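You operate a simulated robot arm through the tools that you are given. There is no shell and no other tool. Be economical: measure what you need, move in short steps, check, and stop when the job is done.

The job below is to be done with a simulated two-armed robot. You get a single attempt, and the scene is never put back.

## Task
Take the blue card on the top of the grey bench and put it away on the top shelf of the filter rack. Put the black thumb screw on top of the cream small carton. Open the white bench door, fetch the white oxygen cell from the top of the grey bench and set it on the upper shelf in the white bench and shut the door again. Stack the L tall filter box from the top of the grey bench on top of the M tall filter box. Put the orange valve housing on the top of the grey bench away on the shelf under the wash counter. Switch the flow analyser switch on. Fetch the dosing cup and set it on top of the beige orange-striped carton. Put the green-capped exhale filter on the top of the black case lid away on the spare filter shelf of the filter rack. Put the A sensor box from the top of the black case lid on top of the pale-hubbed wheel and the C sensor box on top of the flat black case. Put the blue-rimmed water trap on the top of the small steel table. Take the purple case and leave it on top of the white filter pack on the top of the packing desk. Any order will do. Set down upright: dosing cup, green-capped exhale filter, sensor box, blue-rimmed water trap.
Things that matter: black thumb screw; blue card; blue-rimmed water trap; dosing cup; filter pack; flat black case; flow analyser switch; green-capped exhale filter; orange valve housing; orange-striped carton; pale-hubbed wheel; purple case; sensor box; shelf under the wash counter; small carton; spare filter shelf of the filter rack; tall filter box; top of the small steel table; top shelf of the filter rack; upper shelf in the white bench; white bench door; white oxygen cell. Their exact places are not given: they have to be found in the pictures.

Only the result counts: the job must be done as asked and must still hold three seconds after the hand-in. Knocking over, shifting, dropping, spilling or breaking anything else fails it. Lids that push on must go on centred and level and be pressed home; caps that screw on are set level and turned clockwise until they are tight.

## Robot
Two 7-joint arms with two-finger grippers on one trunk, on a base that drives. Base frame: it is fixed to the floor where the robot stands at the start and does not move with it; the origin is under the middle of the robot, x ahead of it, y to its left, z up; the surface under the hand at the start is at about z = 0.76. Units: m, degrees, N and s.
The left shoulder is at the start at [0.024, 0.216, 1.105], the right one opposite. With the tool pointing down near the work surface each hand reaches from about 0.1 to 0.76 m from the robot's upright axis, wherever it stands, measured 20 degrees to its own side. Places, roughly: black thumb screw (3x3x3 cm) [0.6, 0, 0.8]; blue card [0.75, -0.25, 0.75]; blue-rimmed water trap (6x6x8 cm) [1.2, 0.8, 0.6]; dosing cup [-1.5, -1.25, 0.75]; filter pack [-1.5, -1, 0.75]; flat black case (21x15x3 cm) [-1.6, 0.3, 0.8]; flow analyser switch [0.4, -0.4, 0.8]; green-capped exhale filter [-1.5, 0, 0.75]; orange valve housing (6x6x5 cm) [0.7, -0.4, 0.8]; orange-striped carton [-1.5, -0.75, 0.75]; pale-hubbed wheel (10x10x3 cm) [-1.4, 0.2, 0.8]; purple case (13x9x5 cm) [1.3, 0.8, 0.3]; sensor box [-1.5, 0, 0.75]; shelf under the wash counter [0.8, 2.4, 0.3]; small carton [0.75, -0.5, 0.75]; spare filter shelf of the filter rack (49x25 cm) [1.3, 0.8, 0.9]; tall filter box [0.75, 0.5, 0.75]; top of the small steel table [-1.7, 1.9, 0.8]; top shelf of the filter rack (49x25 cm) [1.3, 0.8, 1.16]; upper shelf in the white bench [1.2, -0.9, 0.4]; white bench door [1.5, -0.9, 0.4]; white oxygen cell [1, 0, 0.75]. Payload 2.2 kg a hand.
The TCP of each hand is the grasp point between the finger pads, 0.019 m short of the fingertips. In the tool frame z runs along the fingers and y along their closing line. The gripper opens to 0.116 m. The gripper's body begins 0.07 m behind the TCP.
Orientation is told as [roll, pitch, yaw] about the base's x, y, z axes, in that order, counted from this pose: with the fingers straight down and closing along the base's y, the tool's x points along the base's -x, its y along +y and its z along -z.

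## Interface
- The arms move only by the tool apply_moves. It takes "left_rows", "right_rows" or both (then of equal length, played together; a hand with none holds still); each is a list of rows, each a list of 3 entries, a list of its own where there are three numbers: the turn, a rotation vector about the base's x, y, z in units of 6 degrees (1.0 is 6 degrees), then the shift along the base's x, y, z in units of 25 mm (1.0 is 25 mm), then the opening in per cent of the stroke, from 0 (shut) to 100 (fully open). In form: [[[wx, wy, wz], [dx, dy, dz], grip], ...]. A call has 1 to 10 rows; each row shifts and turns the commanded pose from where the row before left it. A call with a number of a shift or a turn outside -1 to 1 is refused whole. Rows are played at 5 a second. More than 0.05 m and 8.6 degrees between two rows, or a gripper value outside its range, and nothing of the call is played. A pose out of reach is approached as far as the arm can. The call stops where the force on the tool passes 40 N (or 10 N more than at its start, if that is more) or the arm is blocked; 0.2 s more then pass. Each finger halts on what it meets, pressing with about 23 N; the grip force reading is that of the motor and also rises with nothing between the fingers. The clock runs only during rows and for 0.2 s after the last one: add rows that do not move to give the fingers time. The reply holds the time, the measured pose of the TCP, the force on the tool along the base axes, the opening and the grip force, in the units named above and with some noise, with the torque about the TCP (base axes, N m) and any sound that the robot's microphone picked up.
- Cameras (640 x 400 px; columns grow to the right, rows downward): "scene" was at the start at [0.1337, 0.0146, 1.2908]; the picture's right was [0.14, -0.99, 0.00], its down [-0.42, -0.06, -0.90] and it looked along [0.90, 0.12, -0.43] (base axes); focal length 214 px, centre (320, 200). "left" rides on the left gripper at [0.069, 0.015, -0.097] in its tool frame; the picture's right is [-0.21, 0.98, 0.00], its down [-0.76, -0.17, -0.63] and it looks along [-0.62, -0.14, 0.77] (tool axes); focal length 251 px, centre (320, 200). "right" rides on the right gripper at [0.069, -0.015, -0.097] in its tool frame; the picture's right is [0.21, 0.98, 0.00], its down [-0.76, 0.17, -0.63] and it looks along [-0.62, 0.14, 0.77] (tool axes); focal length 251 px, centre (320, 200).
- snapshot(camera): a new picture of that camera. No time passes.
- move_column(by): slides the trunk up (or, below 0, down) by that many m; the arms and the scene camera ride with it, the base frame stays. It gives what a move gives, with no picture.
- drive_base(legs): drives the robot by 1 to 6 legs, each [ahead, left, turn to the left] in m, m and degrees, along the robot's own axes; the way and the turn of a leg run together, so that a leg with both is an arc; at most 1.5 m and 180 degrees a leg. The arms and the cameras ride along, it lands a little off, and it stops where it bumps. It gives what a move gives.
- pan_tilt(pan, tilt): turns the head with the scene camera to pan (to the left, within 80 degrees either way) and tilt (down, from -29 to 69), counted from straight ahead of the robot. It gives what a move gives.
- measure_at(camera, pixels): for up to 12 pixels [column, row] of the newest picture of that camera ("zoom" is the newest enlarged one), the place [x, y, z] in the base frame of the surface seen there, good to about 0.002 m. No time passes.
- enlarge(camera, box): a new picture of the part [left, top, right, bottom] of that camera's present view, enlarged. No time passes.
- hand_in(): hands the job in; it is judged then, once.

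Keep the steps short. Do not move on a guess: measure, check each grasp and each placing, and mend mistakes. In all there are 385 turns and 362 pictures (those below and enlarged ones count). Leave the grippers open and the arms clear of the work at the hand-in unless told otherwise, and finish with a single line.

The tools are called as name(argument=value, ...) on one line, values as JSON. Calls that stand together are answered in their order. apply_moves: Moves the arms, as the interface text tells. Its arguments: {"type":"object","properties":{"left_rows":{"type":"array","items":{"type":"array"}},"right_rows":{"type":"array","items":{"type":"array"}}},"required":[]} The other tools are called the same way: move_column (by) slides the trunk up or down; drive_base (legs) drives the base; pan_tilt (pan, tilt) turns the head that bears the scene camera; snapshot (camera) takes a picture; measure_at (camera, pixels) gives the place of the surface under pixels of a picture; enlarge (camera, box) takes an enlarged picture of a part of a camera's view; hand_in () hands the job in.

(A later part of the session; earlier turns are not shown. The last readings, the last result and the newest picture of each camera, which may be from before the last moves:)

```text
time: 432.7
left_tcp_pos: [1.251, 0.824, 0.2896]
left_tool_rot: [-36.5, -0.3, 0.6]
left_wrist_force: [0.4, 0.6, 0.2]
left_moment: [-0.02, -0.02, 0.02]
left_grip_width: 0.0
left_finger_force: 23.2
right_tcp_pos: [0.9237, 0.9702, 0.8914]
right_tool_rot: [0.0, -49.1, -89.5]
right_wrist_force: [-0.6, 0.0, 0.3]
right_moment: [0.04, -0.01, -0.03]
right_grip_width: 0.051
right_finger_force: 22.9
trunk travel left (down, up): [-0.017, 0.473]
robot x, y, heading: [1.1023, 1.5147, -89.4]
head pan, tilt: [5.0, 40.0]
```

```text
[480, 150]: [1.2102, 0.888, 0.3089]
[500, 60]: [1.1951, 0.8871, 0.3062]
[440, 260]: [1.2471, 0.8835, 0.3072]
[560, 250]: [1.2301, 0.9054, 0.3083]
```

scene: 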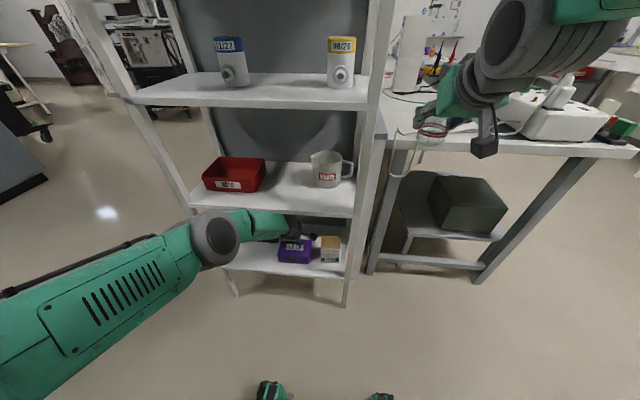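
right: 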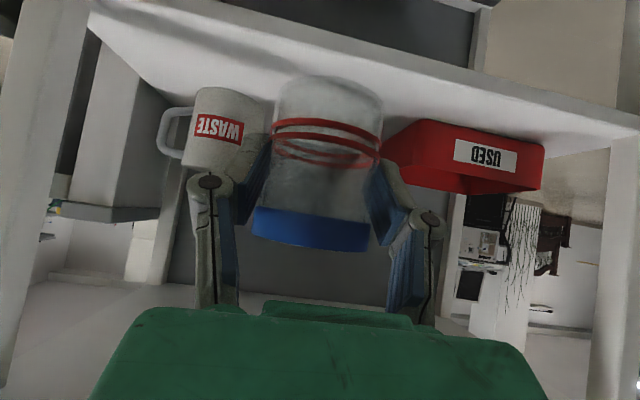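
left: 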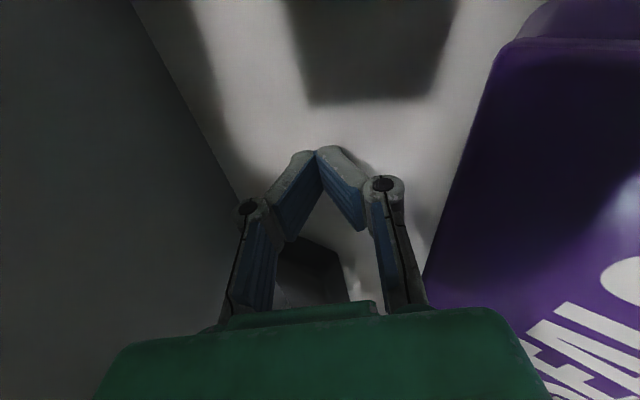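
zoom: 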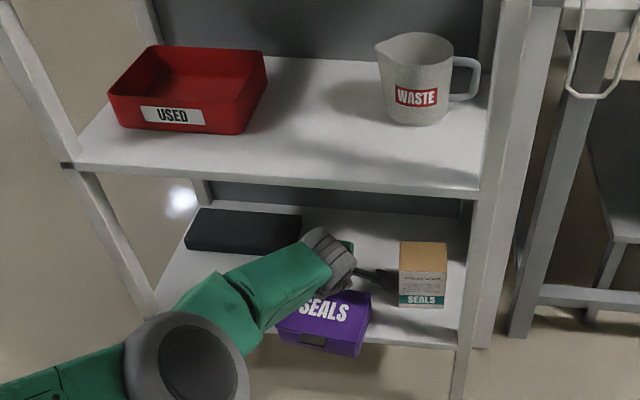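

Case is at y 0.886–0.976, nearly balanced on the edge. Raise the hand with the trunk and back away over it.

move_column(by=0.05)

drive_base(legs=[[-0.27, 0, 0]])

snapshot(camera="scene")

snapshot(camera="left")

```text
time: 433.6
left_tcp_pos: [1.2515, 0.824, 0.3396]
left_tool_rot: [-36.6, -0.3, 0.5]
left_wrist_force: [-0.9, -0.2, 0.1]
left_moment: [-0.01, 0.04, 0.01]
left_grip_width: 0.0001
left_finger_force: 22.8
right_tcp_pos: [0.9242, 0.9709, 0.9387]
right_tool_rot: [-0.1, -48.7, -89.5]
right_wrist_force: [0.1, -0.1, -0.6]
right_moment: [0.01, -0.02, 0.01]
right_grip_width: 0.0508
right_finger_force: 22.3
trunk travel left (down, up): [-0.067, 0.423]
robot x, y, heading: [1.0961, 1.5134, -89.4]
head pan, tilt: [5.0, 40.0]
```

```text
time: 435.6
left_tcp_pos: [1.2453, 1.0938, 0.3391]
left_tool_rot: [-36.7, -0.4, 0.5]
left_wrist_force: [0.1, 0.1, -0.8]
left_moment: [0.0, 0.01, 0.0]
left_grip_width: 0.0
left_finger_force: 23.1
right_tcp_pos: [0.9202, 1.2449, 0.9375]
right_tool_rot: [-0.3, -48.8, -89.6]
right_wrist_force: [0.1, 0.4, 0.0]
right_moment: [0.03, -0.03, 0.03]
right_grip_width: 0.0504
right_finger_force: 23.2
trunk travel left (down, up): [-0.067, 0.423]
robot x, y, heading: [1.0957, 1.7855, -89.1]
head pan, tilt: [5.0, 40.0]
```

```text
162 pictures are left
```

scene: 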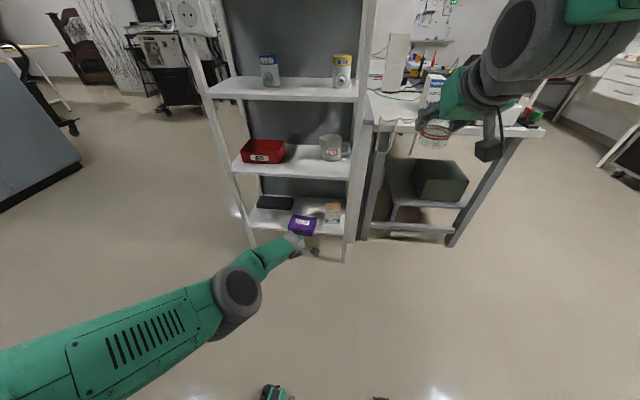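

```text
161 pictures are left
```

left: 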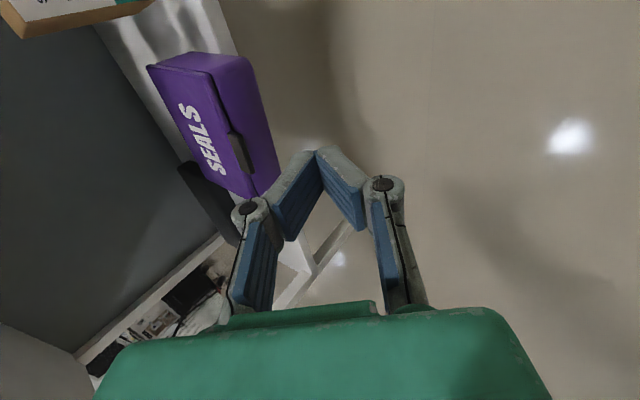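

The case stays put. Raise the hand a bit and tilt it to horizontal (fingers above/below).

apply_moves(left_rows=[[[0, 0, 0], [0, 0.5, 1], 30], [[-0.5, 0, 0], [0, 0.5, 1], 65], [[-1, 0, 0], [0, 0.3, 1], 65], [[-1, 0, 0], [0, 0, 1], 65], [[-1, 0, 0], [0, 0, 0.5], 65], [[-1, 0, 0], [0, 0, 0], 65], [[-1, 0, 0], [0, 0, 0], 65], [[-1, 0, 0], [0, 0, 0], 65], [[-1, 0, 0], [0, 0, 0], 65], [[-1, 0, 0], [0, 0, 0], 65]])

snapshot(camera="scene")

snapshot(camera="left")

```text
time: 437.8
left_tcp_pos: [1.2619, 1.0516, 0.4425]
left_tool_rot: [-88.0, 0.1, 0.3]
left_wrist_force: [0.4, 0.4, 0.2]
left_moment: [-0.03, -0.01, -0.02]
left_grip_width: 0.0756
left_finger_force: 0.2
left hand out of reach, approached as far as the arm can: row 1, 2, 3, 4, 5, 7, 8, 9, 10
right_tcp_pos: [0.9215, 1.2458, 0.9339]
right_tool_rot: [-0.3, -48.3, -89.6]
right_wrist_force: [1.0, -0.3, -0.4]
right_moment: [-0.03, -0.01, 0.0]
right_grip_width: 0.0504
right_finger_force: 22.6
trunk travel left (down, up): [-0.067, 0.423]
robot x, y, heading: [1.0961, 1.7864, -89.6]
head pan, tilt: [5.0, 40.0]
```

```text
160 pictures are left
```

scene: 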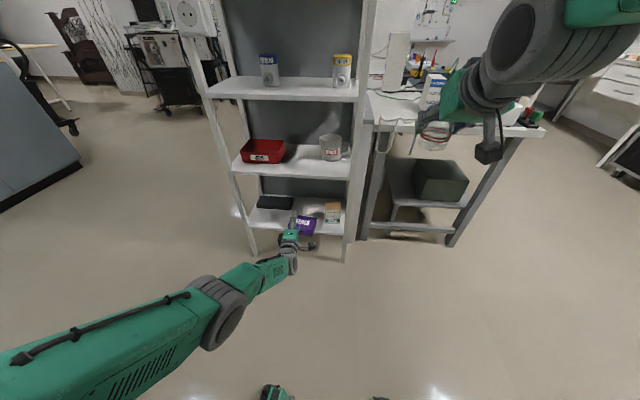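

```text
159 pictures are left
```

left: 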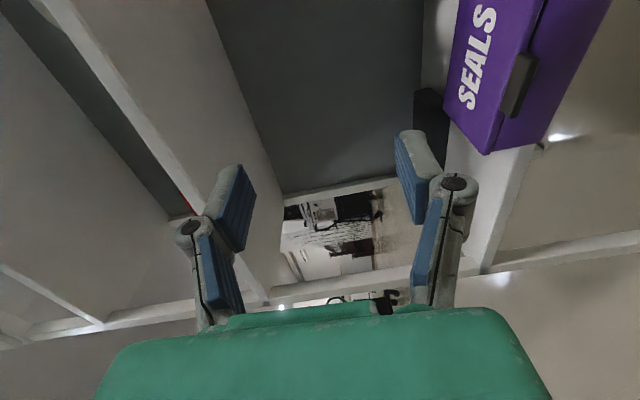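

Tool is horizontal with the fingers above/below. Lower the trunk, then the arm to z≈0.285.

move_column(by=-0.067)

apply_moves(left_rows=[[[-0.3, 0, 0], [0, 0, -1], 65], [[0, 0, 0], [0, 0, -1], 65], [[0, 0, 0], [0, 0, -1], 65], [[0, 0, 0], [0, 0, -0.6], 65], [[0, 0, 0], [0, 0, 0], 65]])

snapshot(camera="left")

```text
time: 438.8
left_tcp_pos: [1.2622, 1.052, 0.3751]
left_tool_rot: [-87.8, 0.1, 0.5]
left_wrist_force: [0.3, 0.9, 0.2]
left_moment: [0.01, -0.02, 0.0]
left_grip_width: 0.0754
left_finger_force: 0.1
right_tcp_pos: [0.9202, 1.2475, 0.868]
right_tool_rot: [-0.3, -48.4, -89.6]
right_wrist_force: [-0.4, 0.3, -0.4]
right_moment: [-0.02, 0.0, -0.02]
right_grip_width: 0.0502
right_finger_force: 23.1
trunk travel left (down, up): [0.0, 0.49]
robot x, y, heading: [1.0933, 1.7816, -89.6]
head pan, tilt: [5.0, 40.0]
```

```text
time: 440.0
left_tcp_pos: [1.2869, 1.0876, 0.3415]
left_tool_rot: [-89.7, 0.1, 0.4]
left_wrist_force: [0.1, 0.9, -0.1]
left_moment: [0.0, 0.02, -0.01]
left_grip_width: 0.0755
left_finger_force: 0.1
left hand out of reach, approached as far as the arm can: row 1, 2, 3, 4
right_tcp_pos: [0.9203, 1.2467, 0.869]
right_tool_rot: [-0.2, -48.3, -89.6]
right_wrist_force: [-0.6, 0.1, -0.1]
right_moment: [0.04, -0.01, -0.02]
right_grip_width: 0.0505
right_finger_force: 22.9
trunk travel left (down, up): [0.0, 0.49]
robot x, y, heading: [1.0943, 1.7845, -89.4]
head pan, tilt: [5.0, 40.0]
```

```text
158 pictures are left
```

left: 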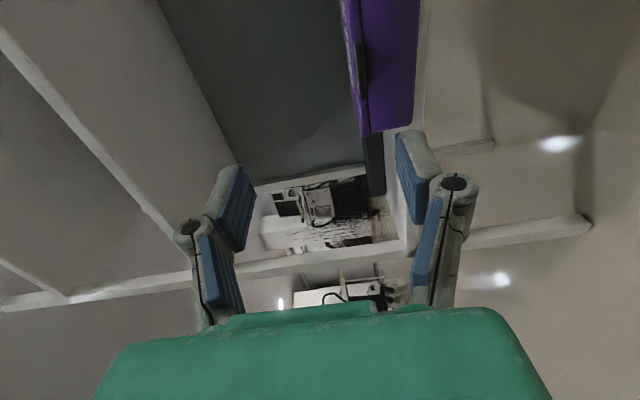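

Move the base 8 cm ahead so the arm can reach lower, then lower.

drive_base(legs=[[0.08, 0.03, 0]])

apply_moves(left_rows=[[[0, 0, 0], [-0.6, 0.5, -0.5], 65], [[0, 0, 0], [-0.6, 0.5, -0.5], 65], [[0, 0, 0], [-0.6, 0.3, -0.5], 65], [[0, 0, 0], [-0.4, 0, -0.5], 65], [[0, 0, 0], [0, 0, -0.4], 65], [[0, 0, 0], [0, 0, 0], 65]])

snapshot(camera="left")

```text
time: 441.1
left_tcp_pos: [1.3112, 1.0076, 0.3423]
left_tool_rot: [-89.6, -0.4, 0.5]
left_wrist_force: [0.3, 1.0, -0.4]
left_moment: [-0.01, 0.01, 0.02]
left_grip_width: 0.0754
left_finger_force: 0.0
right_tcp_pos: [0.9413, 1.1651, 0.8656]
right_tool_rot: [0.6, -48.2, -90.1]
right_wrist_force: [-1.3, -0.1, -1.1]
right_moment: [-0.02, -0.04, 0.07]
right_grip_width: 0.0503
right_finger_force: 23.2
trunk travel left (down, up): [0.0, 0.49]
robot x, y, heading: [1.1236, 1.7062, -89.7]
head pan, tilt: [5.0, 40.0]
```

```text
time: 442.5
left_tcp_pos: [1.2693, 1.0605, 0.3118]
left_tool_rot: [-89.9, 0.1, 0.4]
left_wrist_force: [0.7, 0.1, 1.0]
left_moment: [-0.03, 0.01, 0.03]
left_grip_width: 0.0755
left_finger_force: 0.0
left hand out of reach, approached as far as the arm can: row 1, 2, 3, 4, 5
right_tcp_pos: [0.9453, 1.1688, 0.8653]
right_tool_rot: [0.0, -48.0, -89.8]
right_wrist_force: [-0.3, 0.2, -0.4]
right_moment: [0.01, -0.01, 0.0]
right_grip_width: 0.0503
right_finger_force: 23.4
trunk travel left (down, up): [0.0, 0.49]
robot x, y, heading: [1.1216, 1.7001, -89.4]
head pan, tilt: [5.0, 40.0]
```

```text
157 pictures are left
```

left: 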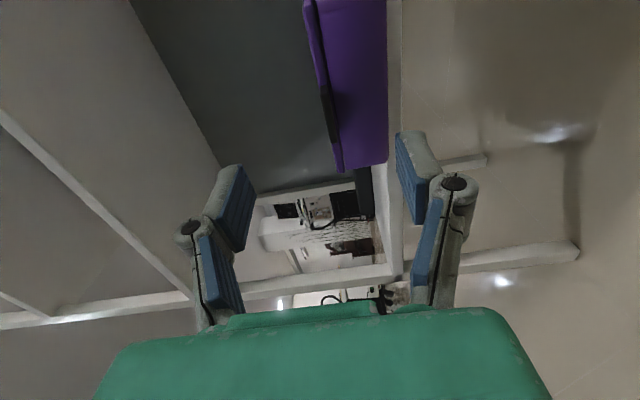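

Good progress. Again: base 5 cm ahead, lower the hand.

drive_base(legs=[[0.06, 0, 0]])

apply_moves(left_rows=[[[0, 0, 0], [-0.2, 0.3, -0.4], 65], [[0, 0, 0], [-0.2, 0.3, -0.4], 65], [[0, 0, 0], [0, 0.3, -0.4], 65], [[0, 0, 0], [0, 0, -0.3], 65], [[0, 0, 0], [0, 0, 0], 65], [[0, 0, 0], [0, 0, 0], 65]])

snapshot(camera="left")

```text
time: 443.5
left_tcp_pos: [1.2706, 0.9996, 0.3103]
left_tool_rot: [-89.7, 0.1, 0.5]
left_wrist_force: [1.2, -0.5, 0.1]
left_moment: [0.0, 0.0, -0.02]
left_grip_width: 0.0752
left_finger_force: 0.0
right_tcp_pos: [0.9479, 1.108, 0.866]
right_tool_rot: [-0.2, -47.8, -89.6]
right_wrist_force: [0.0, -0.5, 0.2]
right_moment: [0.03, -0.02, 0.0]
right_grip_width: 0.0499
right_finger_force: 22.9
trunk travel left (down, up): [0.0, 0.49]
robot x, y, heading: [1.119, 1.6488, -89.6]
head pan, tilt: [5.0, 40.0]
```

```text
time: 444.9
left_tcp_pos: [1.263, 1.0274, 0.2907]
left_tool_rot: [-89.8, 0.3, 0.5]
left_wrist_force: [0.3, 0.3, 0.3]
left_moment: [-0.03, 0.01, 0.0]
left_grip_width: 0.0754
left_finger_force: 0.1
left hand out of reach, approached as far as the arm can: row 2, 3, 4
right_tcp_pos: [0.9498, 1.111, 0.8634]
right_tool_rot: [-0.3, -47.7, -89.6]
right_wrist_force: [0.0, -0.3, -0.2]
right_moment: [-0.03, 0.01, -0.01]
right_grip_width: 0.0501
right_finger_force: 22.9
trunk travel left (down, up): [0.0, 0.49]
robot x, y, heading: [1.1217, 1.6446, -89.5]
head pan, tilt: [5.0, 40.0]
```

```text
156 pictures are left
```

left: 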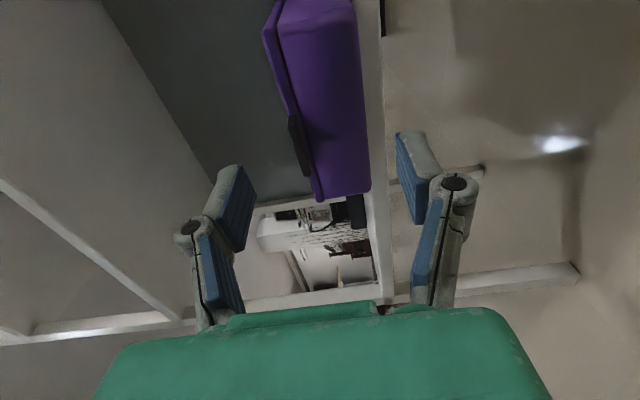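

Case fits between the fingers. Advance 6 cm with the base.

drive_base(legs=[[0.058, 0, 0]])

snapshot(camera="left")

```text
time: 445.8
left_tcp_pos: [1.2655, 0.9688, 0.2906]
left_tool_rot: [-89.8, 0.2, 0.6]
left_wrist_force: [0.6, -1.1, 0.1]
left_moment: [0.03, 0.01, 0.0]
left_grip_width: 0.0755
left_finger_force: 0.0
right_tcp_pos: [0.9493, 1.0525, 0.8635]
right_tool_rot: [-0.2, -47.7, -89.6]
right_wrist_force: [0.3, 0.2, -0.3]
right_moment: [0.0, 0.0, 0.01]
right_grip_width: 0.0498
right_finger_force: 23.4
trunk travel left (down, up): [0.0, 0.49]
robot x, y, heading: [1.1214, 1.5891, -89.4]
head pan, tilt: [5.0, 40.0]
```

```text
155 pictures are left
```

left: 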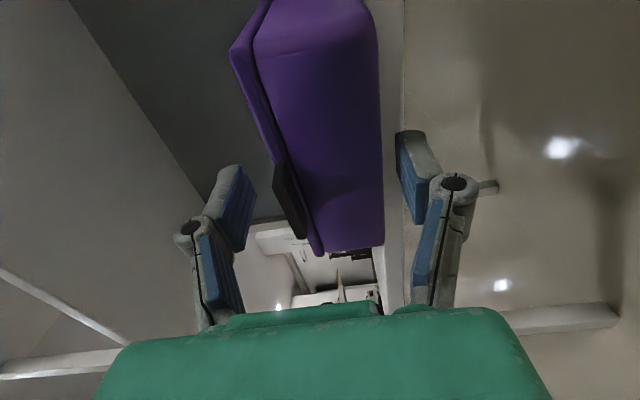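

Lower 6 mm to centre on the case, then close.

apply_moves(left_rows=[[[0, 0, 0], [0, -0.1, -0.26], 65], [[0, 0, 0], [0, 0, 0], 65], [[0, 0, 0], [0, 0, 0], 50], [[0, 0, 0], [0, 0, 0], 0], [[0, 0, 0], [0, 0, 0], 0], [[0, 0, 0], [0, 0, 0], 0]])

snapshot(camera="left")

```text
time: 447.2
left_tcp_pos: [1.2665, 0.969, 0.2908]
left_tool_rot: [-90.1, 0.2, 0.5]
left_wrist_force: [0.9, -0.1, -0.5]
left_moment: [0.1, -0.04, 0.01]
left_grip_width: 0.0474
left_finger_force: 23.1
left hand out of reach, approached as far as the arm can: row 1
right_tcp_pos: [0.9502, 1.0546, 0.8607]
right_tool_rot: [-0.2, -47.4, -89.5]
right_wrist_force: [0.1, 0.9, -0.3]
right_moment: [0.02, 0.0, 0.0]
right_grip_width: 0.05
right_finger_force: 23.4
trunk travel left (down, up): [0.0, 0.49]
robot x, y, heading: [1.1225, 1.5889, -89.3]
head pan, tilt: [5.0, 40.0]
```

```text
154 pictures are left
```

left: 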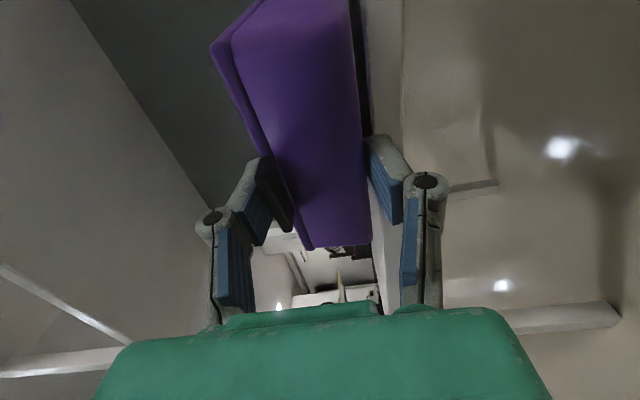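

Gripped (47 mm). Lift with the trunk and back out.

move_column(by=0.04)

drive_base(legs=[[-0.3, 0, 0]])

move_column(by=0.25)

snapshot(camera="scene")

snapshot(camera="left")

```text
time: 448.1
left_tcp_pos: [1.267, 0.9694, 0.3306]
left_tool_rot: [-90.0, 0.3, 0.5]
left_wrist_force: [-0.4, 0.4, -1.7]
left_moment: [0.06, 0.01, 0.01]
left_grip_width: 0.0476
left_finger_force: 23.2
right_tcp_pos: [0.95, 1.0547, 0.9]
right_tool_rot: [-0.2, -47.3, -89.7]
right_wrist_force: [0.2, -0.7, -0.7]
right_moment: [0.01, 0.02, 0.0]
right_grip_width: 0.0499
right_finger_force: 22.9
trunk travel left (down, up): [-0.04, 0.45]
robot x, y, heading: [1.1199, 1.5871, -89.3]
head pan, tilt: [5.0, 40.0]
```

```text
time: 450.1
left_tcp_pos: [1.2666, 1.271, 0.3322]
left_tool_rot: [-90.0, 0.2, 0.4]
left_wrist_force: [0.8, 0.1, -2.1]
left_moment: [0.07, -0.02, -0.04]
left_grip_width: 0.0477
left_finger_force: 23.0
right_tcp_pos: [0.9491, 1.3563, 0.897]
right_tool_rot: [-0.3, -46.8, -89.5]
right_wrist_force: [0.3, 0.7, -0.4]
right_moment: [0.0, -0.01, -0.02]
right_grip_width: 0.05
right_finger_force: 23.5
trunk travel left (down, up): [-0.04, 0.45]
robot x, y, heading: [1.119, 1.8893, -89.6]
head pan, tilt: [5.0, 40.0]
```

```text
time: 452.7
left_tcp_pos: [1.2674, 1.2699, 0.5816]
left_tool_rot: [-90.4, 0.6, 0.4]
left_wrist_force: [0.7, 0.3, -2.1]
left_moment: [0.07, -0.04, -0.02]
left_grip_width: 0.0473
left_finger_force: 23.0
right_tcp_pos: [0.9546, 1.3588, 1.1397]
right_tool_rot: [-0.9, -45.9, -89.2]
right_wrist_force: [1.1, 0.0, 0.2]
right_moment: [-0.01, 0.0, 0.04]
right_grip_width: 0.0497
right_finger_force: 22.5
trunk travel left (down, up): [-0.29, 0.2]
robot x, y, heading: [1.119, 1.8883, -89.6]
head pan, tilt: [5.0, 40.0]
```

```text
153 pictures are left
```

scene: 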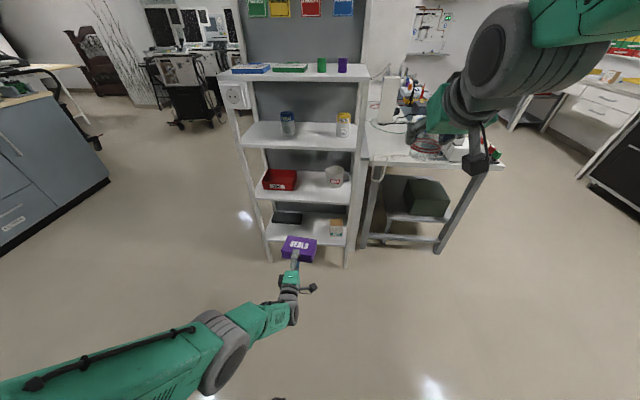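

```text
152 pictures are left
```

left: 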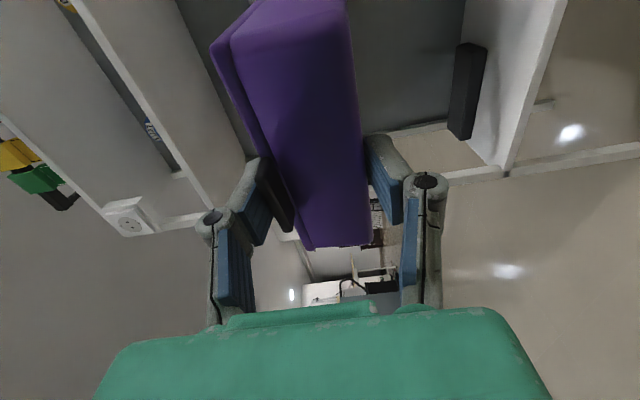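

Both objects held. Drive right (-x) along the counter, then turn to face the steel table side and look.

drive_base(legs=[[0, -1.2, 0], [0.15, 0, 0], [0, 0, -90]])

pan_tilt(pan=-15, tilt=30)

snapshot(camera="scene")

```text
time: 463.6
left_tcp_pos: [-0.6967, 1.5735, 0.58]
left_tool_rot: [-90.3, 0.8, -88.8]
left_wrist_force: [-0.2, -0.6, -1.8]
left_moment: [-0.03, -0.12, 0.03]
left_grip_width: 0.0474
left_finger_force: 22.7
right_tcp_pos: [-0.6126, 1.8869, 1.1438]
right_tool_rot: [-0.9, -46.6, -178.3]
right_wrist_force: [-0.3, 0.0, -0.9]
right_moment: [0.0, 0.05, 0.02]
right_grip_width: 0.0496
right_finger_force: 22.9
trunk travel left (down, up): [-0.29, 0.2]
robot x, y, heading: [-0.08, 1.726, -178.7]
head pan, tilt: [5.0, 40.0]
```

```text
time: 464.4
left_tcp_pos: [-0.6961, 1.574, 0.5795]
left_tool_rot: [-90.4, 0.7, -88.7]
left_wrist_force: [-0.2, 1.2, -1.6]
left_moment: [-0.01, -0.12, 0.01]
left_grip_width: 0.0475
left_finger_force: 23.0
right_tcp_pos: [-0.6104, 1.8872, 1.1399]
right_tool_rot: [-0.9, -46.0, -178.2]
right_wrist_force: [0.7, 0.0, -0.3]
right_moment: [0.03, -0.02, 0.02]
right_grip_width: 0.0491
right_finger_force: 23.2
trunk travel left (down, up): [-0.29, 0.2]
robot x, y, heading: [-0.0833, 1.7286, -178.6]
head pan, tilt: [-15.0, 30.0]
```

```text
151 pictures are left
```

scene: 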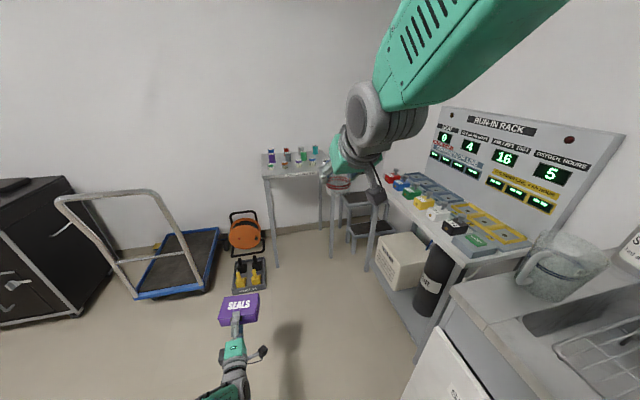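

The small steel table with small bottles is at (295,172). Enlarge and measure it.

enlarge(camera="scene", box=[220, 120, 400, 300])

measure_at(camera="scene", pixels=[[268, 178], [300, 176], [325, 172], [262, 155], [290, 166], [310, 168], [272, 165], [285, 262], [250, 262], [325, 230], [372, 270], [290, 155]])

```text
2.22 times, centred on (310, 210) of scene
```

zoom: 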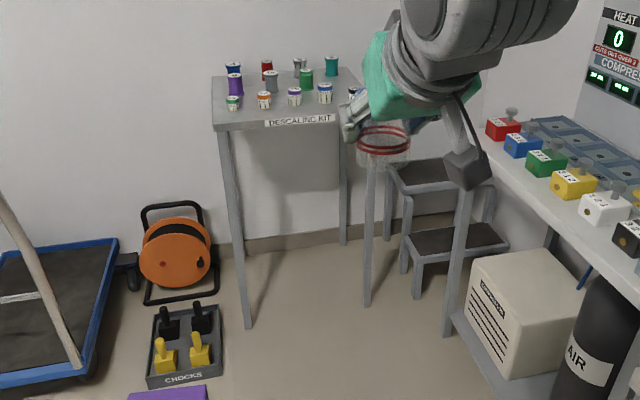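

```text
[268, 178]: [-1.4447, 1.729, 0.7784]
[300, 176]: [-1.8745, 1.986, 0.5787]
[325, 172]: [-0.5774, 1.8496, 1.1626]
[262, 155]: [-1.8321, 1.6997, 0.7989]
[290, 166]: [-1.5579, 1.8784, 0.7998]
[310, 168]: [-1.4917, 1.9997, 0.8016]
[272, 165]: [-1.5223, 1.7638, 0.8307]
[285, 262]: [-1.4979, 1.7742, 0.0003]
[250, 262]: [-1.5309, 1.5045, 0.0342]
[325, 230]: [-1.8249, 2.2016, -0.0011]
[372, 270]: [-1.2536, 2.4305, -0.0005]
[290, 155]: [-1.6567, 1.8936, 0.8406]
```

Drive closer and view the tabletop.

drive_base(legs=[[0.55, 0, -1]])

pan_tilt(pan=-5, tilt=35)

snapshot(camera="scene")

snapshot(camera="right")

```text
time: 467.6
left_tcp_pos: [-1.2487, 1.5778, 0.5805]
left_tool_rot: [-90.4, 0.8, -89.6]
left_wrist_force: [0.4, -0.5, -2.2]
left_moment: [-0.03, -0.08, 0.0]
left_grip_width: 0.0473
left_finger_force: 23.4
right_tcp_pos: [-1.1581, 1.8884, 1.1397]
right_tool_rot: [-0.9, -46.1, -179.4]
right_wrist_force: [0.3, 0.3, -0.2]
right_moment: [0.04, -0.02, 0.0]
right_grip_width: 0.0495
right_finger_force: 22.9
trunk travel left (down, up): [-0.29, 0.2]
robot x, y, heading: [-0.6306, 1.7175, -179.5]
head pan, tilt: [-15.0, 30.0]
```

```text
time: 468.3
left_tcp_pos: [-1.2487, 1.577, 0.5813]
left_tool_rot: [-90.6, 0.7, -89.7]
left_wrist_force: [-0.1, -0.7, -1.8]
left_moment: [0.0, -0.08, -0.02]
left_grip_width: 0.0476
left_finger_force: 23.6
right_tcp_pos: [-1.1548, 1.8886, 1.1369]
right_tool_rot: [-0.9, -45.7, -179.4]
right_wrist_force: [-0.2, -0.3, -1.1]
right_moment: [0.04, 0.01, -0.03]
right_grip_width: 0.0493
right_finger_force: 23.4
trunk travel left (down, up): [-0.29, 0.2]
robot x, y, heading: [-0.6314, 1.7187, -179.5]
head pan, tilt: [-5.0, 35.0]
```

```text
149 pictures are left
```

scene: 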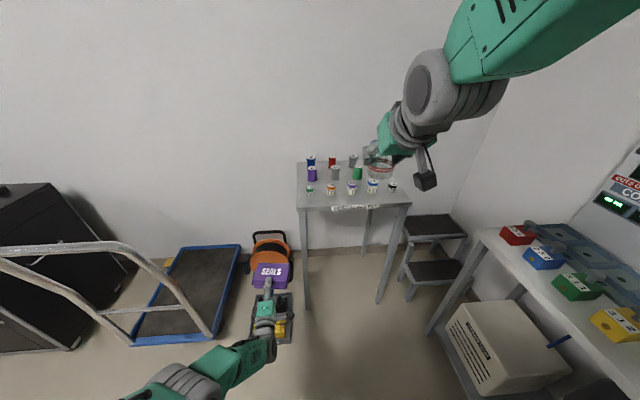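

```text
148 pictures are left
```

right: 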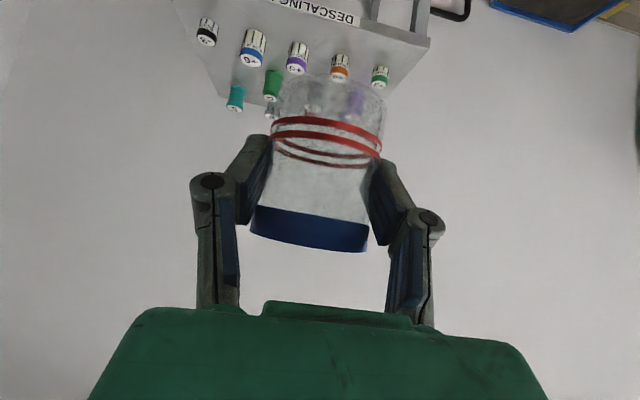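

Look closely at the table.

enlarge(camera="scene", box=[280, 140, 430, 230])

measure_at(camera="zoom", pixels=[[90, 270], [530, 265], [75, 100], [130, 225], [220, 225], [310, 215], [400, 210], [480, 215], [340, 160], [240, 165], [180, 130], [430, 150]])

```text
4.27 times, centred on (355, 185) of scene
```

zoom: 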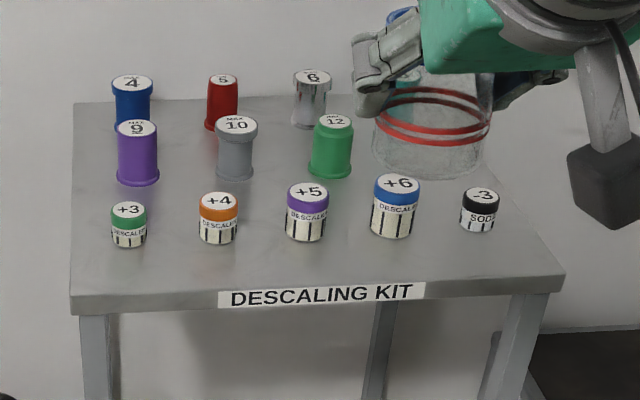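

```text
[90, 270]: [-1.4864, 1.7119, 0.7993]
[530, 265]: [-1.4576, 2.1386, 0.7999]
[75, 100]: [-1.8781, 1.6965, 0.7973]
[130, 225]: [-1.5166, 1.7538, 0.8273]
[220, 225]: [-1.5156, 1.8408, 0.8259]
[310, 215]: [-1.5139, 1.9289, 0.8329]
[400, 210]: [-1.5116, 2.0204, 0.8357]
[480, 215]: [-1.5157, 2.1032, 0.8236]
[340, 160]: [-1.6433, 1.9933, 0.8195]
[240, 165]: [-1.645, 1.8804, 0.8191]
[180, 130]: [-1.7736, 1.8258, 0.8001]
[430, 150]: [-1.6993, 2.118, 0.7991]
```

Target for the trap: (-1.578, 2.06), between the rows. First raise the left hand with the case out of the way.

apply_moves(left_rows=[[[0, 0, 0], [0.3, 0, 1], 0], [[0, 0, 0], [0.3, 0, 1], 0], [[0, 0, 0], [0.3, 0, 1], 0], [[0, 0, 0], [0.3, 0, 1], 0], [[0, 0, 0], [0.3, 0, 1], 0], [[0, 0, 0], [0.3, 0, 1], 0], [[0, 0, 0], [0.3, 0, 1], 0], [[0, 0, 0], [0.3, 0, 1], 0], [[0, 0, 0], [0, 0, 1], 0], [[0, 0, 0], [0, 0, 1], 0]])

apply_moves(left_rows=[[[0, 0, 0], [0, 0, 1], 0], [[0, 0, 0], [0, 0, 1], 0], [[0, 0, 0], [0, 0, 1], 0], [[0, 0, 0], [0, 0, 1], 0], [[0, 0, 0], [0, 0, 1], 0]])

drive_base(legs=[[0.22, -0.15, 0]])

snapshot(camera="scene")

snapshot(camera="right")

```text
time: 470.5
left_tcp_pos: [-1.1863, 1.5762, 0.8317]
left_tool_rot: [-90.6, 0.6, -89.7]
left_wrist_force: [-0.2, 0.6, -1.9]
left_moment: [-0.01, -0.08, -0.03]
left_grip_width: 0.0475
left_finger_force: 22.7
right_tcp_pos: [-1.1537, 1.8877, 1.1365]
right_tool_rot: [-1.1, -45.7, -179.1]
right_wrist_force: [0.1, 0.3, -0.3]
right_moment: [0.04, 0.03, 0.01]
right_grip_width: 0.0491
right_finger_force: 23.6
trunk travel left (down, up): [-0.29, 0.2]
robot x, y, heading: [-0.6294, 1.719, -179.6]
head pan, tilt: [-5.0, 35.0]
```

```text
time: 471.7
left_tcp_pos: [-1.1875, 1.5759, 0.9574]
left_tool_rot: [-90.6, 0.8, -89.7]
left_wrist_force: [0.1, -0.9, -1.5]
left_moment: [0.0, -0.14, -0.03]
left_grip_width: 0.047
left_finger_force: 23.2
right_tcp_pos: [-1.1542, 1.886, 1.1374]
right_tool_rot: [-1.0, -45.7, -179.2]
right_wrist_force: [0.2, -0.2, -1.2]
right_moment: [-0.02, -0.05, 0.03]
right_grip_width: 0.0492
right_finger_force: 23.2
trunk travel left (down, up): [-0.29, 0.2]
robot x, y, heading: [-0.6306, 1.7206, -179.8]
head pan, tilt: [-5.0, 35.0]
```

```text
time: 473.6
left_tcp_pos: [-1.4073, 1.7158, 0.956]
left_tool_rot: [-90.7, 1.0, -89.5]
left_wrist_force: [0.1, -0.9, -2.3]
left_moment: [-0.02, -0.07, -0.02]
left_grip_width: 0.0475
left_finger_force: 23.0
right_tcp_pos: [-1.3749, 2.0269, 1.1371]
right_tool_rot: [-1.6, -45.8, -178.5]
right_wrist_force: [-0.4, -0.1, 0.3]
right_moment: [0.03, -0.02, -0.04]
right_grip_width: 0.0489
right_finger_force: 22.8
trunk travel left (down, up): [-0.29, 0.2]
robot x, y, heading: [-0.8477, 1.8687, -179.7]
head pan, tilt: [-5.0, 35.0]
```

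```text
146 pictures are left
```

scene: 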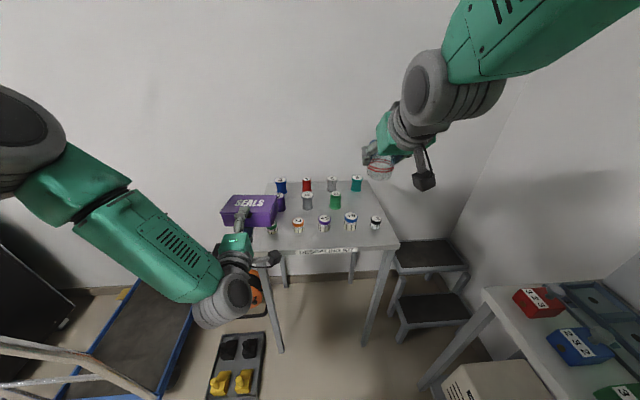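

```text
145 pictures are left
```

right: 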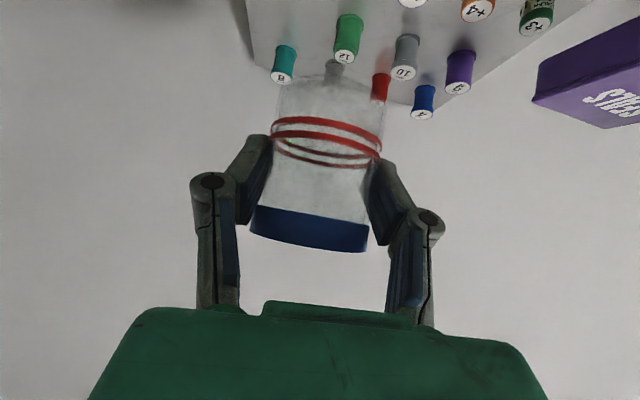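

Measure neighbours of the target spot again.

enlarge(camera="scene", box=[290, 160, 410, 260])

measure_at(camera="zoom", pixels=[[243, 215], [243, 165], [320, 300], [455, 320], [350, 130], [430, 270], [400, 240], [360, 240], [470, 270], [575, 330]])

```text
4.00 times, centred on (350, 210) of scene
```

zoom: 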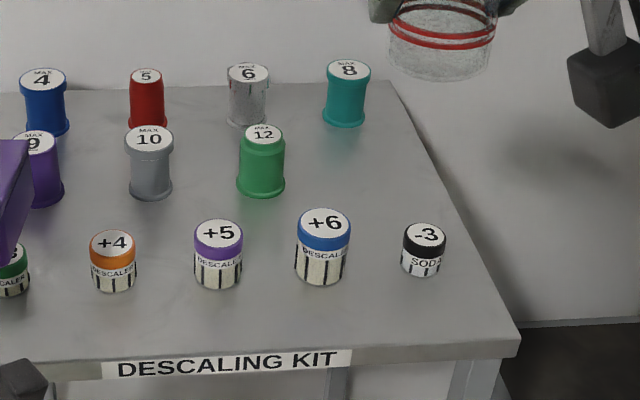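

```text
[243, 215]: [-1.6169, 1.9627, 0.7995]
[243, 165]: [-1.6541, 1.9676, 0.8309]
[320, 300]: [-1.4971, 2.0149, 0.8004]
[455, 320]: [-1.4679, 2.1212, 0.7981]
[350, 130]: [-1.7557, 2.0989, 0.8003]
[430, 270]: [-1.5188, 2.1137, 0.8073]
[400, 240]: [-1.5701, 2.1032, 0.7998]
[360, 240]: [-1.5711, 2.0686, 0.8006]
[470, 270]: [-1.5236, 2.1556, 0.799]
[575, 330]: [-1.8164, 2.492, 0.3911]
```

Target (-1.59,2.07). Move above it, then descend.

apply_moves(right_rows=[[[-0.2, 0, 0], [-0.95, 0.2, 0], 0], [[0, 0, 0], [-0.95, 0.2, 0], 0], [[0, 0, 0], [-0.95, 0.2, 0], 0], [[0, 0, 0], [-0.95, 0.2, 0], 0], [[0, 0, 0], [-0.95, 0.2, 0], 0], [[0, 0, 0], [-0.95, 0.2, -0.5], 0], [[0, 0, 0], [-0.95, 0.2, -0.8], 0], [[0, 0, 0], [-0.95, 0.2, -1], 0], [[0, 0, 0], [-0.95, 0.1, -1], 0], [[0, 0, 0], [0, 0, -1], 0]])

apply_moves(right_rows=[[[0, 0, 0], [0, 0, -1], 0], [[0, 0, 0], [0, 0, -1], 0], [[0, 0, 0], [0, 0, -1], 0], [[0, 0, 0], [0, 0, -1], 0], [[0, 0, 0], [0, 0, -0.8], 0], [[0, 0, 0], [0, 0, 0], 0], [[0, 0, 0], [0, 0, 0], 0]])

snapshot(camera="right")

enlarge(camera="scene", box=[280, 140, 440, 270])

```text
time: 475.8
left_tcp_pos: [-1.4043, 1.7232, 0.9577]
left_tool_rot: [-90.7, 0.6, -89.6]
left_wrist_force: [0.2, -0.6, -1.9]
left_moment: [-0.02, -0.06, -0.01]
left_grip_width: 0.0473
left_finger_force: 23.1
right_tcp_pos: [-1.5867, 2.0786, 1.0301]
right_tool_rot: [0.7, -45.9, 179.8]
right_wrist_force: [-0.8, 0.1, -0.7]
right_moment: [-0.06, 0.01, -0.03]
right_grip_width: 0.0491
right_finger_force: 23.1
trunk travel left (down, up): [-0.29, 0.2]
robot x, y, heading: [-0.8516, 1.8703, -179.6]
head pan, tilt: [-5.0, 35.0]
```

```text
time: 477.4
left_tcp_pos: [-1.4037, 1.7199, 0.9573]
left_tool_rot: [-90.7, 0.7, -89.5]
left_wrist_force: [0.4, 0.4, -1.8]
left_moment: [0.0, -0.1, -0.01]
left_grip_width: 0.0476
left_finger_force: 22.8
right_tcp_pos: [-1.5877, 2.0739, 0.9102]
right_tool_rot: [0.5, -45.8, 179.8]
right_wrist_force: [0.0, -0.6, -0.5]
right_moment: [0.0, -0.01, -0.01]
right_grip_width: 0.0491
right_finger_force: 23.1
trunk travel left (down, up): [-0.29, 0.2]
robot x, y, heading: [-0.8487, 1.8671, -179.6]
head pan, tilt: [-5.0, 35.0]
```

```text
143 pictures are left
```

right: 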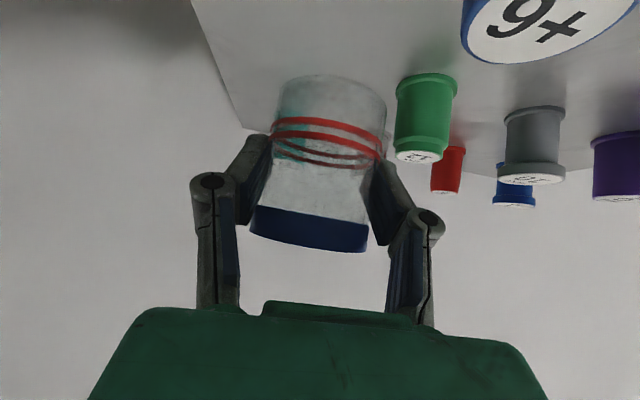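

```text
3.08 times, centred on (360, 205) of scene
```

zoom: 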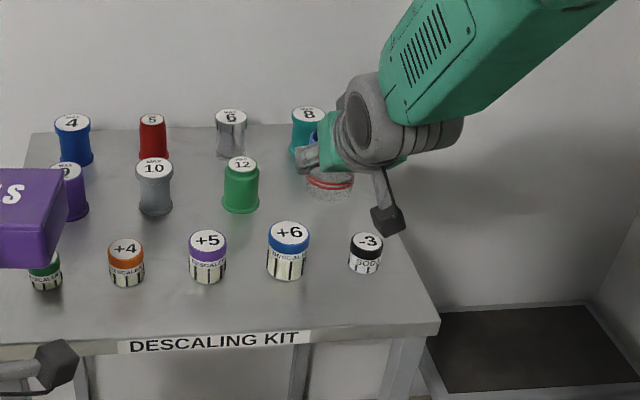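

Lower to contact gradually.

apply_moves(right_rows=[[[0, 0, 0], [0, 0, -0.8], 0], [[0, 0, 0], [0, 0, -0.8], 0], [[0, 0, 0], [0, 0, -0.5], 0], [[0, 0, 0], [0, 0, -0.2], 0], [[0, 0, 0], [0, 0, -0.12], 0], [[0, 0, 0], [0, 0, 0], 0], [[0, 0, 0], [0, 0, 0], 0]])

enlarge(camera="scene", box=[310, 150, 430, 250])

```text
time: 479.0
left_tcp_pos: [-1.4056, 1.7201, 0.9565]
left_tool_rot: [-90.6, 0.8, -89.5]
left_wrist_force: [-0.4, 0.9, -2.4]
left_moment: [-0.01, -0.14, -0.02]
left_grip_width: 0.0473
left_finger_force: 22.9
right_tcp_pos: [-1.5867, 2.075, 0.8499]
right_tool_rot: [0.5, -45.8, 179.9]
right_wrist_force: [-0.6, 0.0, 0.1]
right_moment: [-0.02, 0.01, 0.02]
right_grip_width: 0.0496
right_finger_force: 23.0
trunk travel left (down, up): [-0.29, 0.2]
robot x, y, heading: [-0.847, 1.8673, -179.3]
head pan, tilt: [-5.0, 35.0]
```

```text
4.00 times, centred on (370, 200) of scene
```

zoom: 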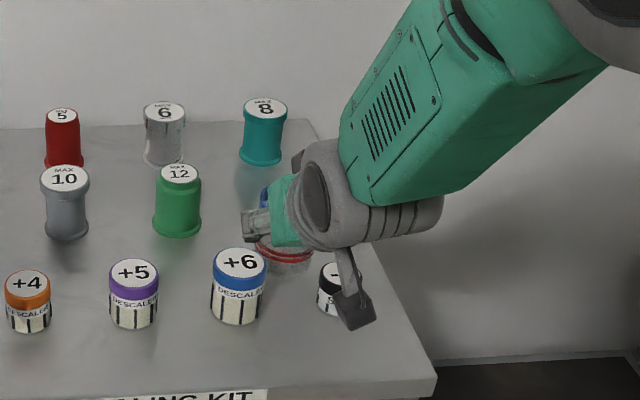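

apply_moves(right_rows=[[[0, 0, 0], [0, 0, -0.12], 0], [[0, 0, 0], [0, 0, -0.12], 0], [[0, 0, 0], [0, 0, -0.1], 0], [[0, 0, 0], [0, 0, 0], 0]])

```text
time: 480.0
left_tcp_pos: [-1.4033, 1.7196, 0.9585]
left_tool_rot: [-90.9, 0.8, -89.5]
left_wrist_force: [-0.2, -0.4, -1.9]
left_moment: [-0.01, -0.12, -0.05]
left_grip_width: 0.0476
left_finger_force: 22.9
right_tcp_pos: [-1.5868, 2.0734, 0.8436]
right_tool_rot: [0.5, -46.2, 180.0]
right_wrist_force: [-0.8, -0.2, 13.7]
right_moment: [0.09, 0.35, 0.04]
right_grip_width: 0.0491
right_finger_force: 22.8
trunk travel left (down, up): [-0.29, 0.2]
robot x, y, heading: [-0.8513, 1.8666, -179.5]
head pan, tilt: [-5.0, 35.0]
```

Contact at 14 N. Open to 62% and retreat along the tool axis.

apply_moves(right_rows=[[[0, 0, 0], [0, 0, 0], 62], [[0, 0, 0], [0, 0, 0], 62], [[0, 0, 0], [0.4, 0, 0.4], 62], [[0, 0, 0], [0.5, 0, 0.6], 62], [[0, 0, 0], [0.6, 0, 0.7], 62], [[0, 0, 0], [0.6, 0, 0.8], 62], [[0, 0, 0], [0.6, 0, 0.8], 62], [[0, 0, 0], [0.6, 0, 0.8], 62], [[0, 0, 0], [0.6, 0, 0.8], 62], [[0, 0, 0], [0.6, 0, 0.8], 62]])

snapshot(camera="right")

enlarge(camera="scene", box=[280, 140, 440, 270])

```text
time: 482.2
left_tcp_pos: [-1.4042, 1.7193, 0.9595]
left_tool_rot: [-90.8, 0.7, -89.6]
left_wrist_force: [0.5, -0.3, -0.9]
left_moment: [0.03, -0.09, 0.02]
left_grip_width: 0.0473
left_finger_force: 22.8
right_tcp_pos: [-1.4744, 2.0744, 0.9848]
right_tool_rot: [0.5, -45.8, 179.9]
right_wrist_force: [0.0, -0.8, -0.4]
right_moment: [-0.01, 0.04, 0.0]
right_grip_width: 0.0722
right_finger_force: 0.1
trunk travel left (down, up): [-0.29, 0.2]
robot x, y, heading: [-0.8508, 1.8686, -179.8]
head pan, tilt: [-5.0, 35.0]
```

```text
140 pictures are left
```

right: 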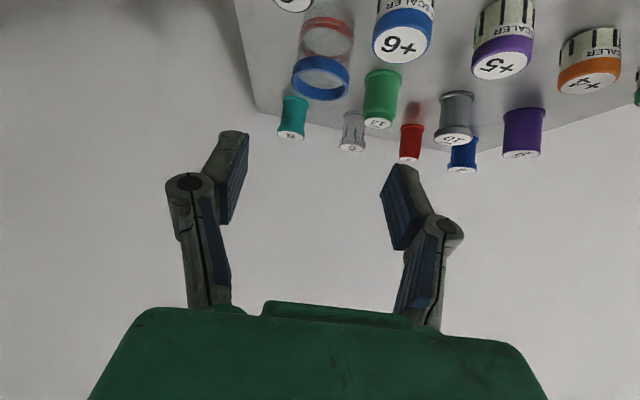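

```text
3.08 times, centred on (360, 205) of scene
```

zoom: 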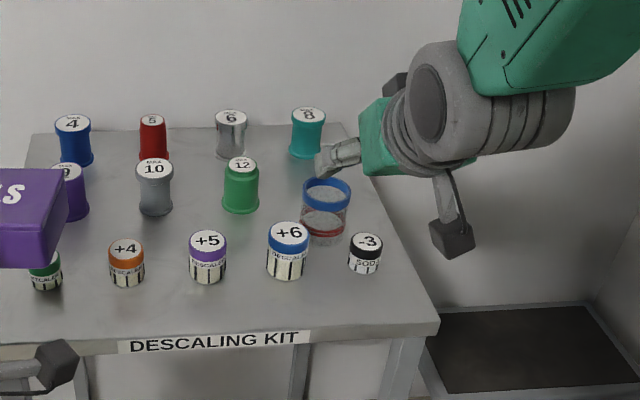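

The trap stands upright on the steel table. Now drive with the case to the packing desk area: back up, then left (towards -y).

drive_base(legs=[[-0.55, 0, 0], [0, 1.4, 0], [0, 1.1, 0]])

pan_tilt(pan=0, tilt=30)

snapshot(camera="scene")

```text
time: 497.2
left_tcp_pos: [-0.8142, -0.7844, 0.9587]
left_tool_rot: [-90.8, 0.6, -88.9]
left_wrist_force: [0.2, 1.0, -1.3]
left_moment: [-0.01, -0.09, 0.03]
left_grip_width: 0.0473
left_finger_force: 23.3
right_tcp_pos: [-0.8875, -0.4302, 0.9839]
right_tool_rot: [0.9, -45.8, -179.7]
right_wrist_force: [-0.1, 0.8, -0.6]
right_moment: [-0.04, 0.01, 0.02]
right_grip_width: 0.072
right_finger_force: 0.1
trunk travel left (down, up): [-0.29, 0.2]
robot x, y, heading: [-0.2624, -0.6338, -179.0]
head pan, tilt: [-5.0, 35.0]
```

```text
time: 497.9
left_tcp_pos: [-0.8125, -0.7844, 0.96]
left_tool_rot: [-90.9, 0.5, -88.8]
left_wrist_force: [0.5, 0.2, -1.3]
left_moment: [0.04, -0.08, 0.01]
left_grip_width: 0.0475
left_finger_force: 23.1
right_tcp_pos: [-0.8837, -0.4296, 0.9853]
right_tool_rot: [0.8, -46.0, -179.9]
right_wrist_force: [-0.4, 0.2, 0.2]
right_moment: [-0.03, -0.01, 0.02]
right_grip_width: 0.072
right_finger_force: 0.1
trunk travel left (down, up): [-0.29, 0.2]
robot x, y, heading: [-0.2603, -0.633, -179.4]
head pan, tilt: [0.0, 30.0]
```

```text
138 pictures are left
```

scene: 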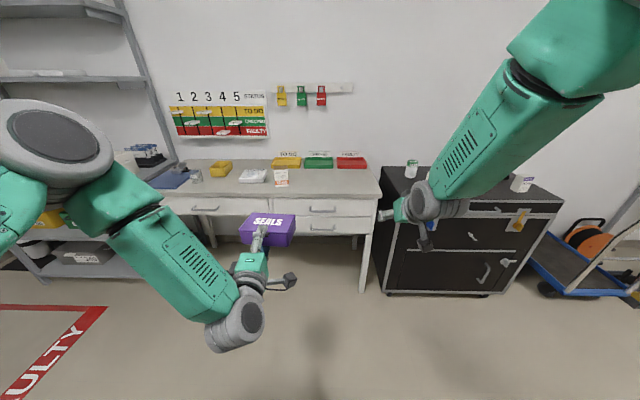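

Desk in view. Enlarge and measure its items.

enlarge(camera="scene", box=[150, 130, 390, 260])

measure_at(camera="scene", pixels=[[253, 175], [241, 180], [267, 180], [281, 172], [281, 182], [220, 167], [196, 175], [172, 180], [200, 205], [320, 200], [340, 180], [286, 162]])

```text
2.67 times, centred on (270, 195) of scene
```

zoom: 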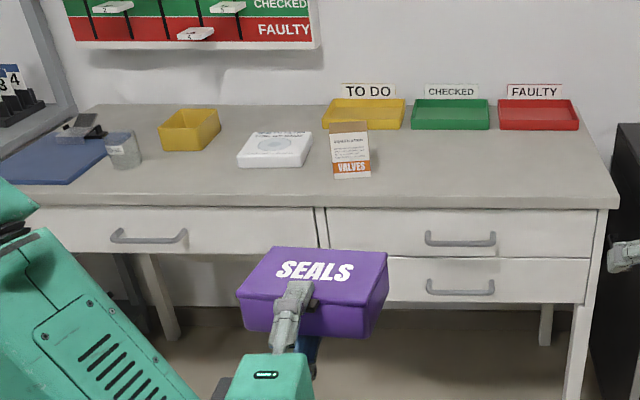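

```text
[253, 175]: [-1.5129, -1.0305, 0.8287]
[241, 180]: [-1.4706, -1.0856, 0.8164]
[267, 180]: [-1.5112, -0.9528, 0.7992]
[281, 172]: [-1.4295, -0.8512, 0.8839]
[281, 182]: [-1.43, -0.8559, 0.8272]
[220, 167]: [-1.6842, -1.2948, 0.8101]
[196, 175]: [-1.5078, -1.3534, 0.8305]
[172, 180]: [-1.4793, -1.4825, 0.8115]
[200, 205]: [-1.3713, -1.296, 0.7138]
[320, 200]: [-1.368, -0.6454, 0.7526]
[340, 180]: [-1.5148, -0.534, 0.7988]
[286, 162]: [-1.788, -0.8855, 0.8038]
```

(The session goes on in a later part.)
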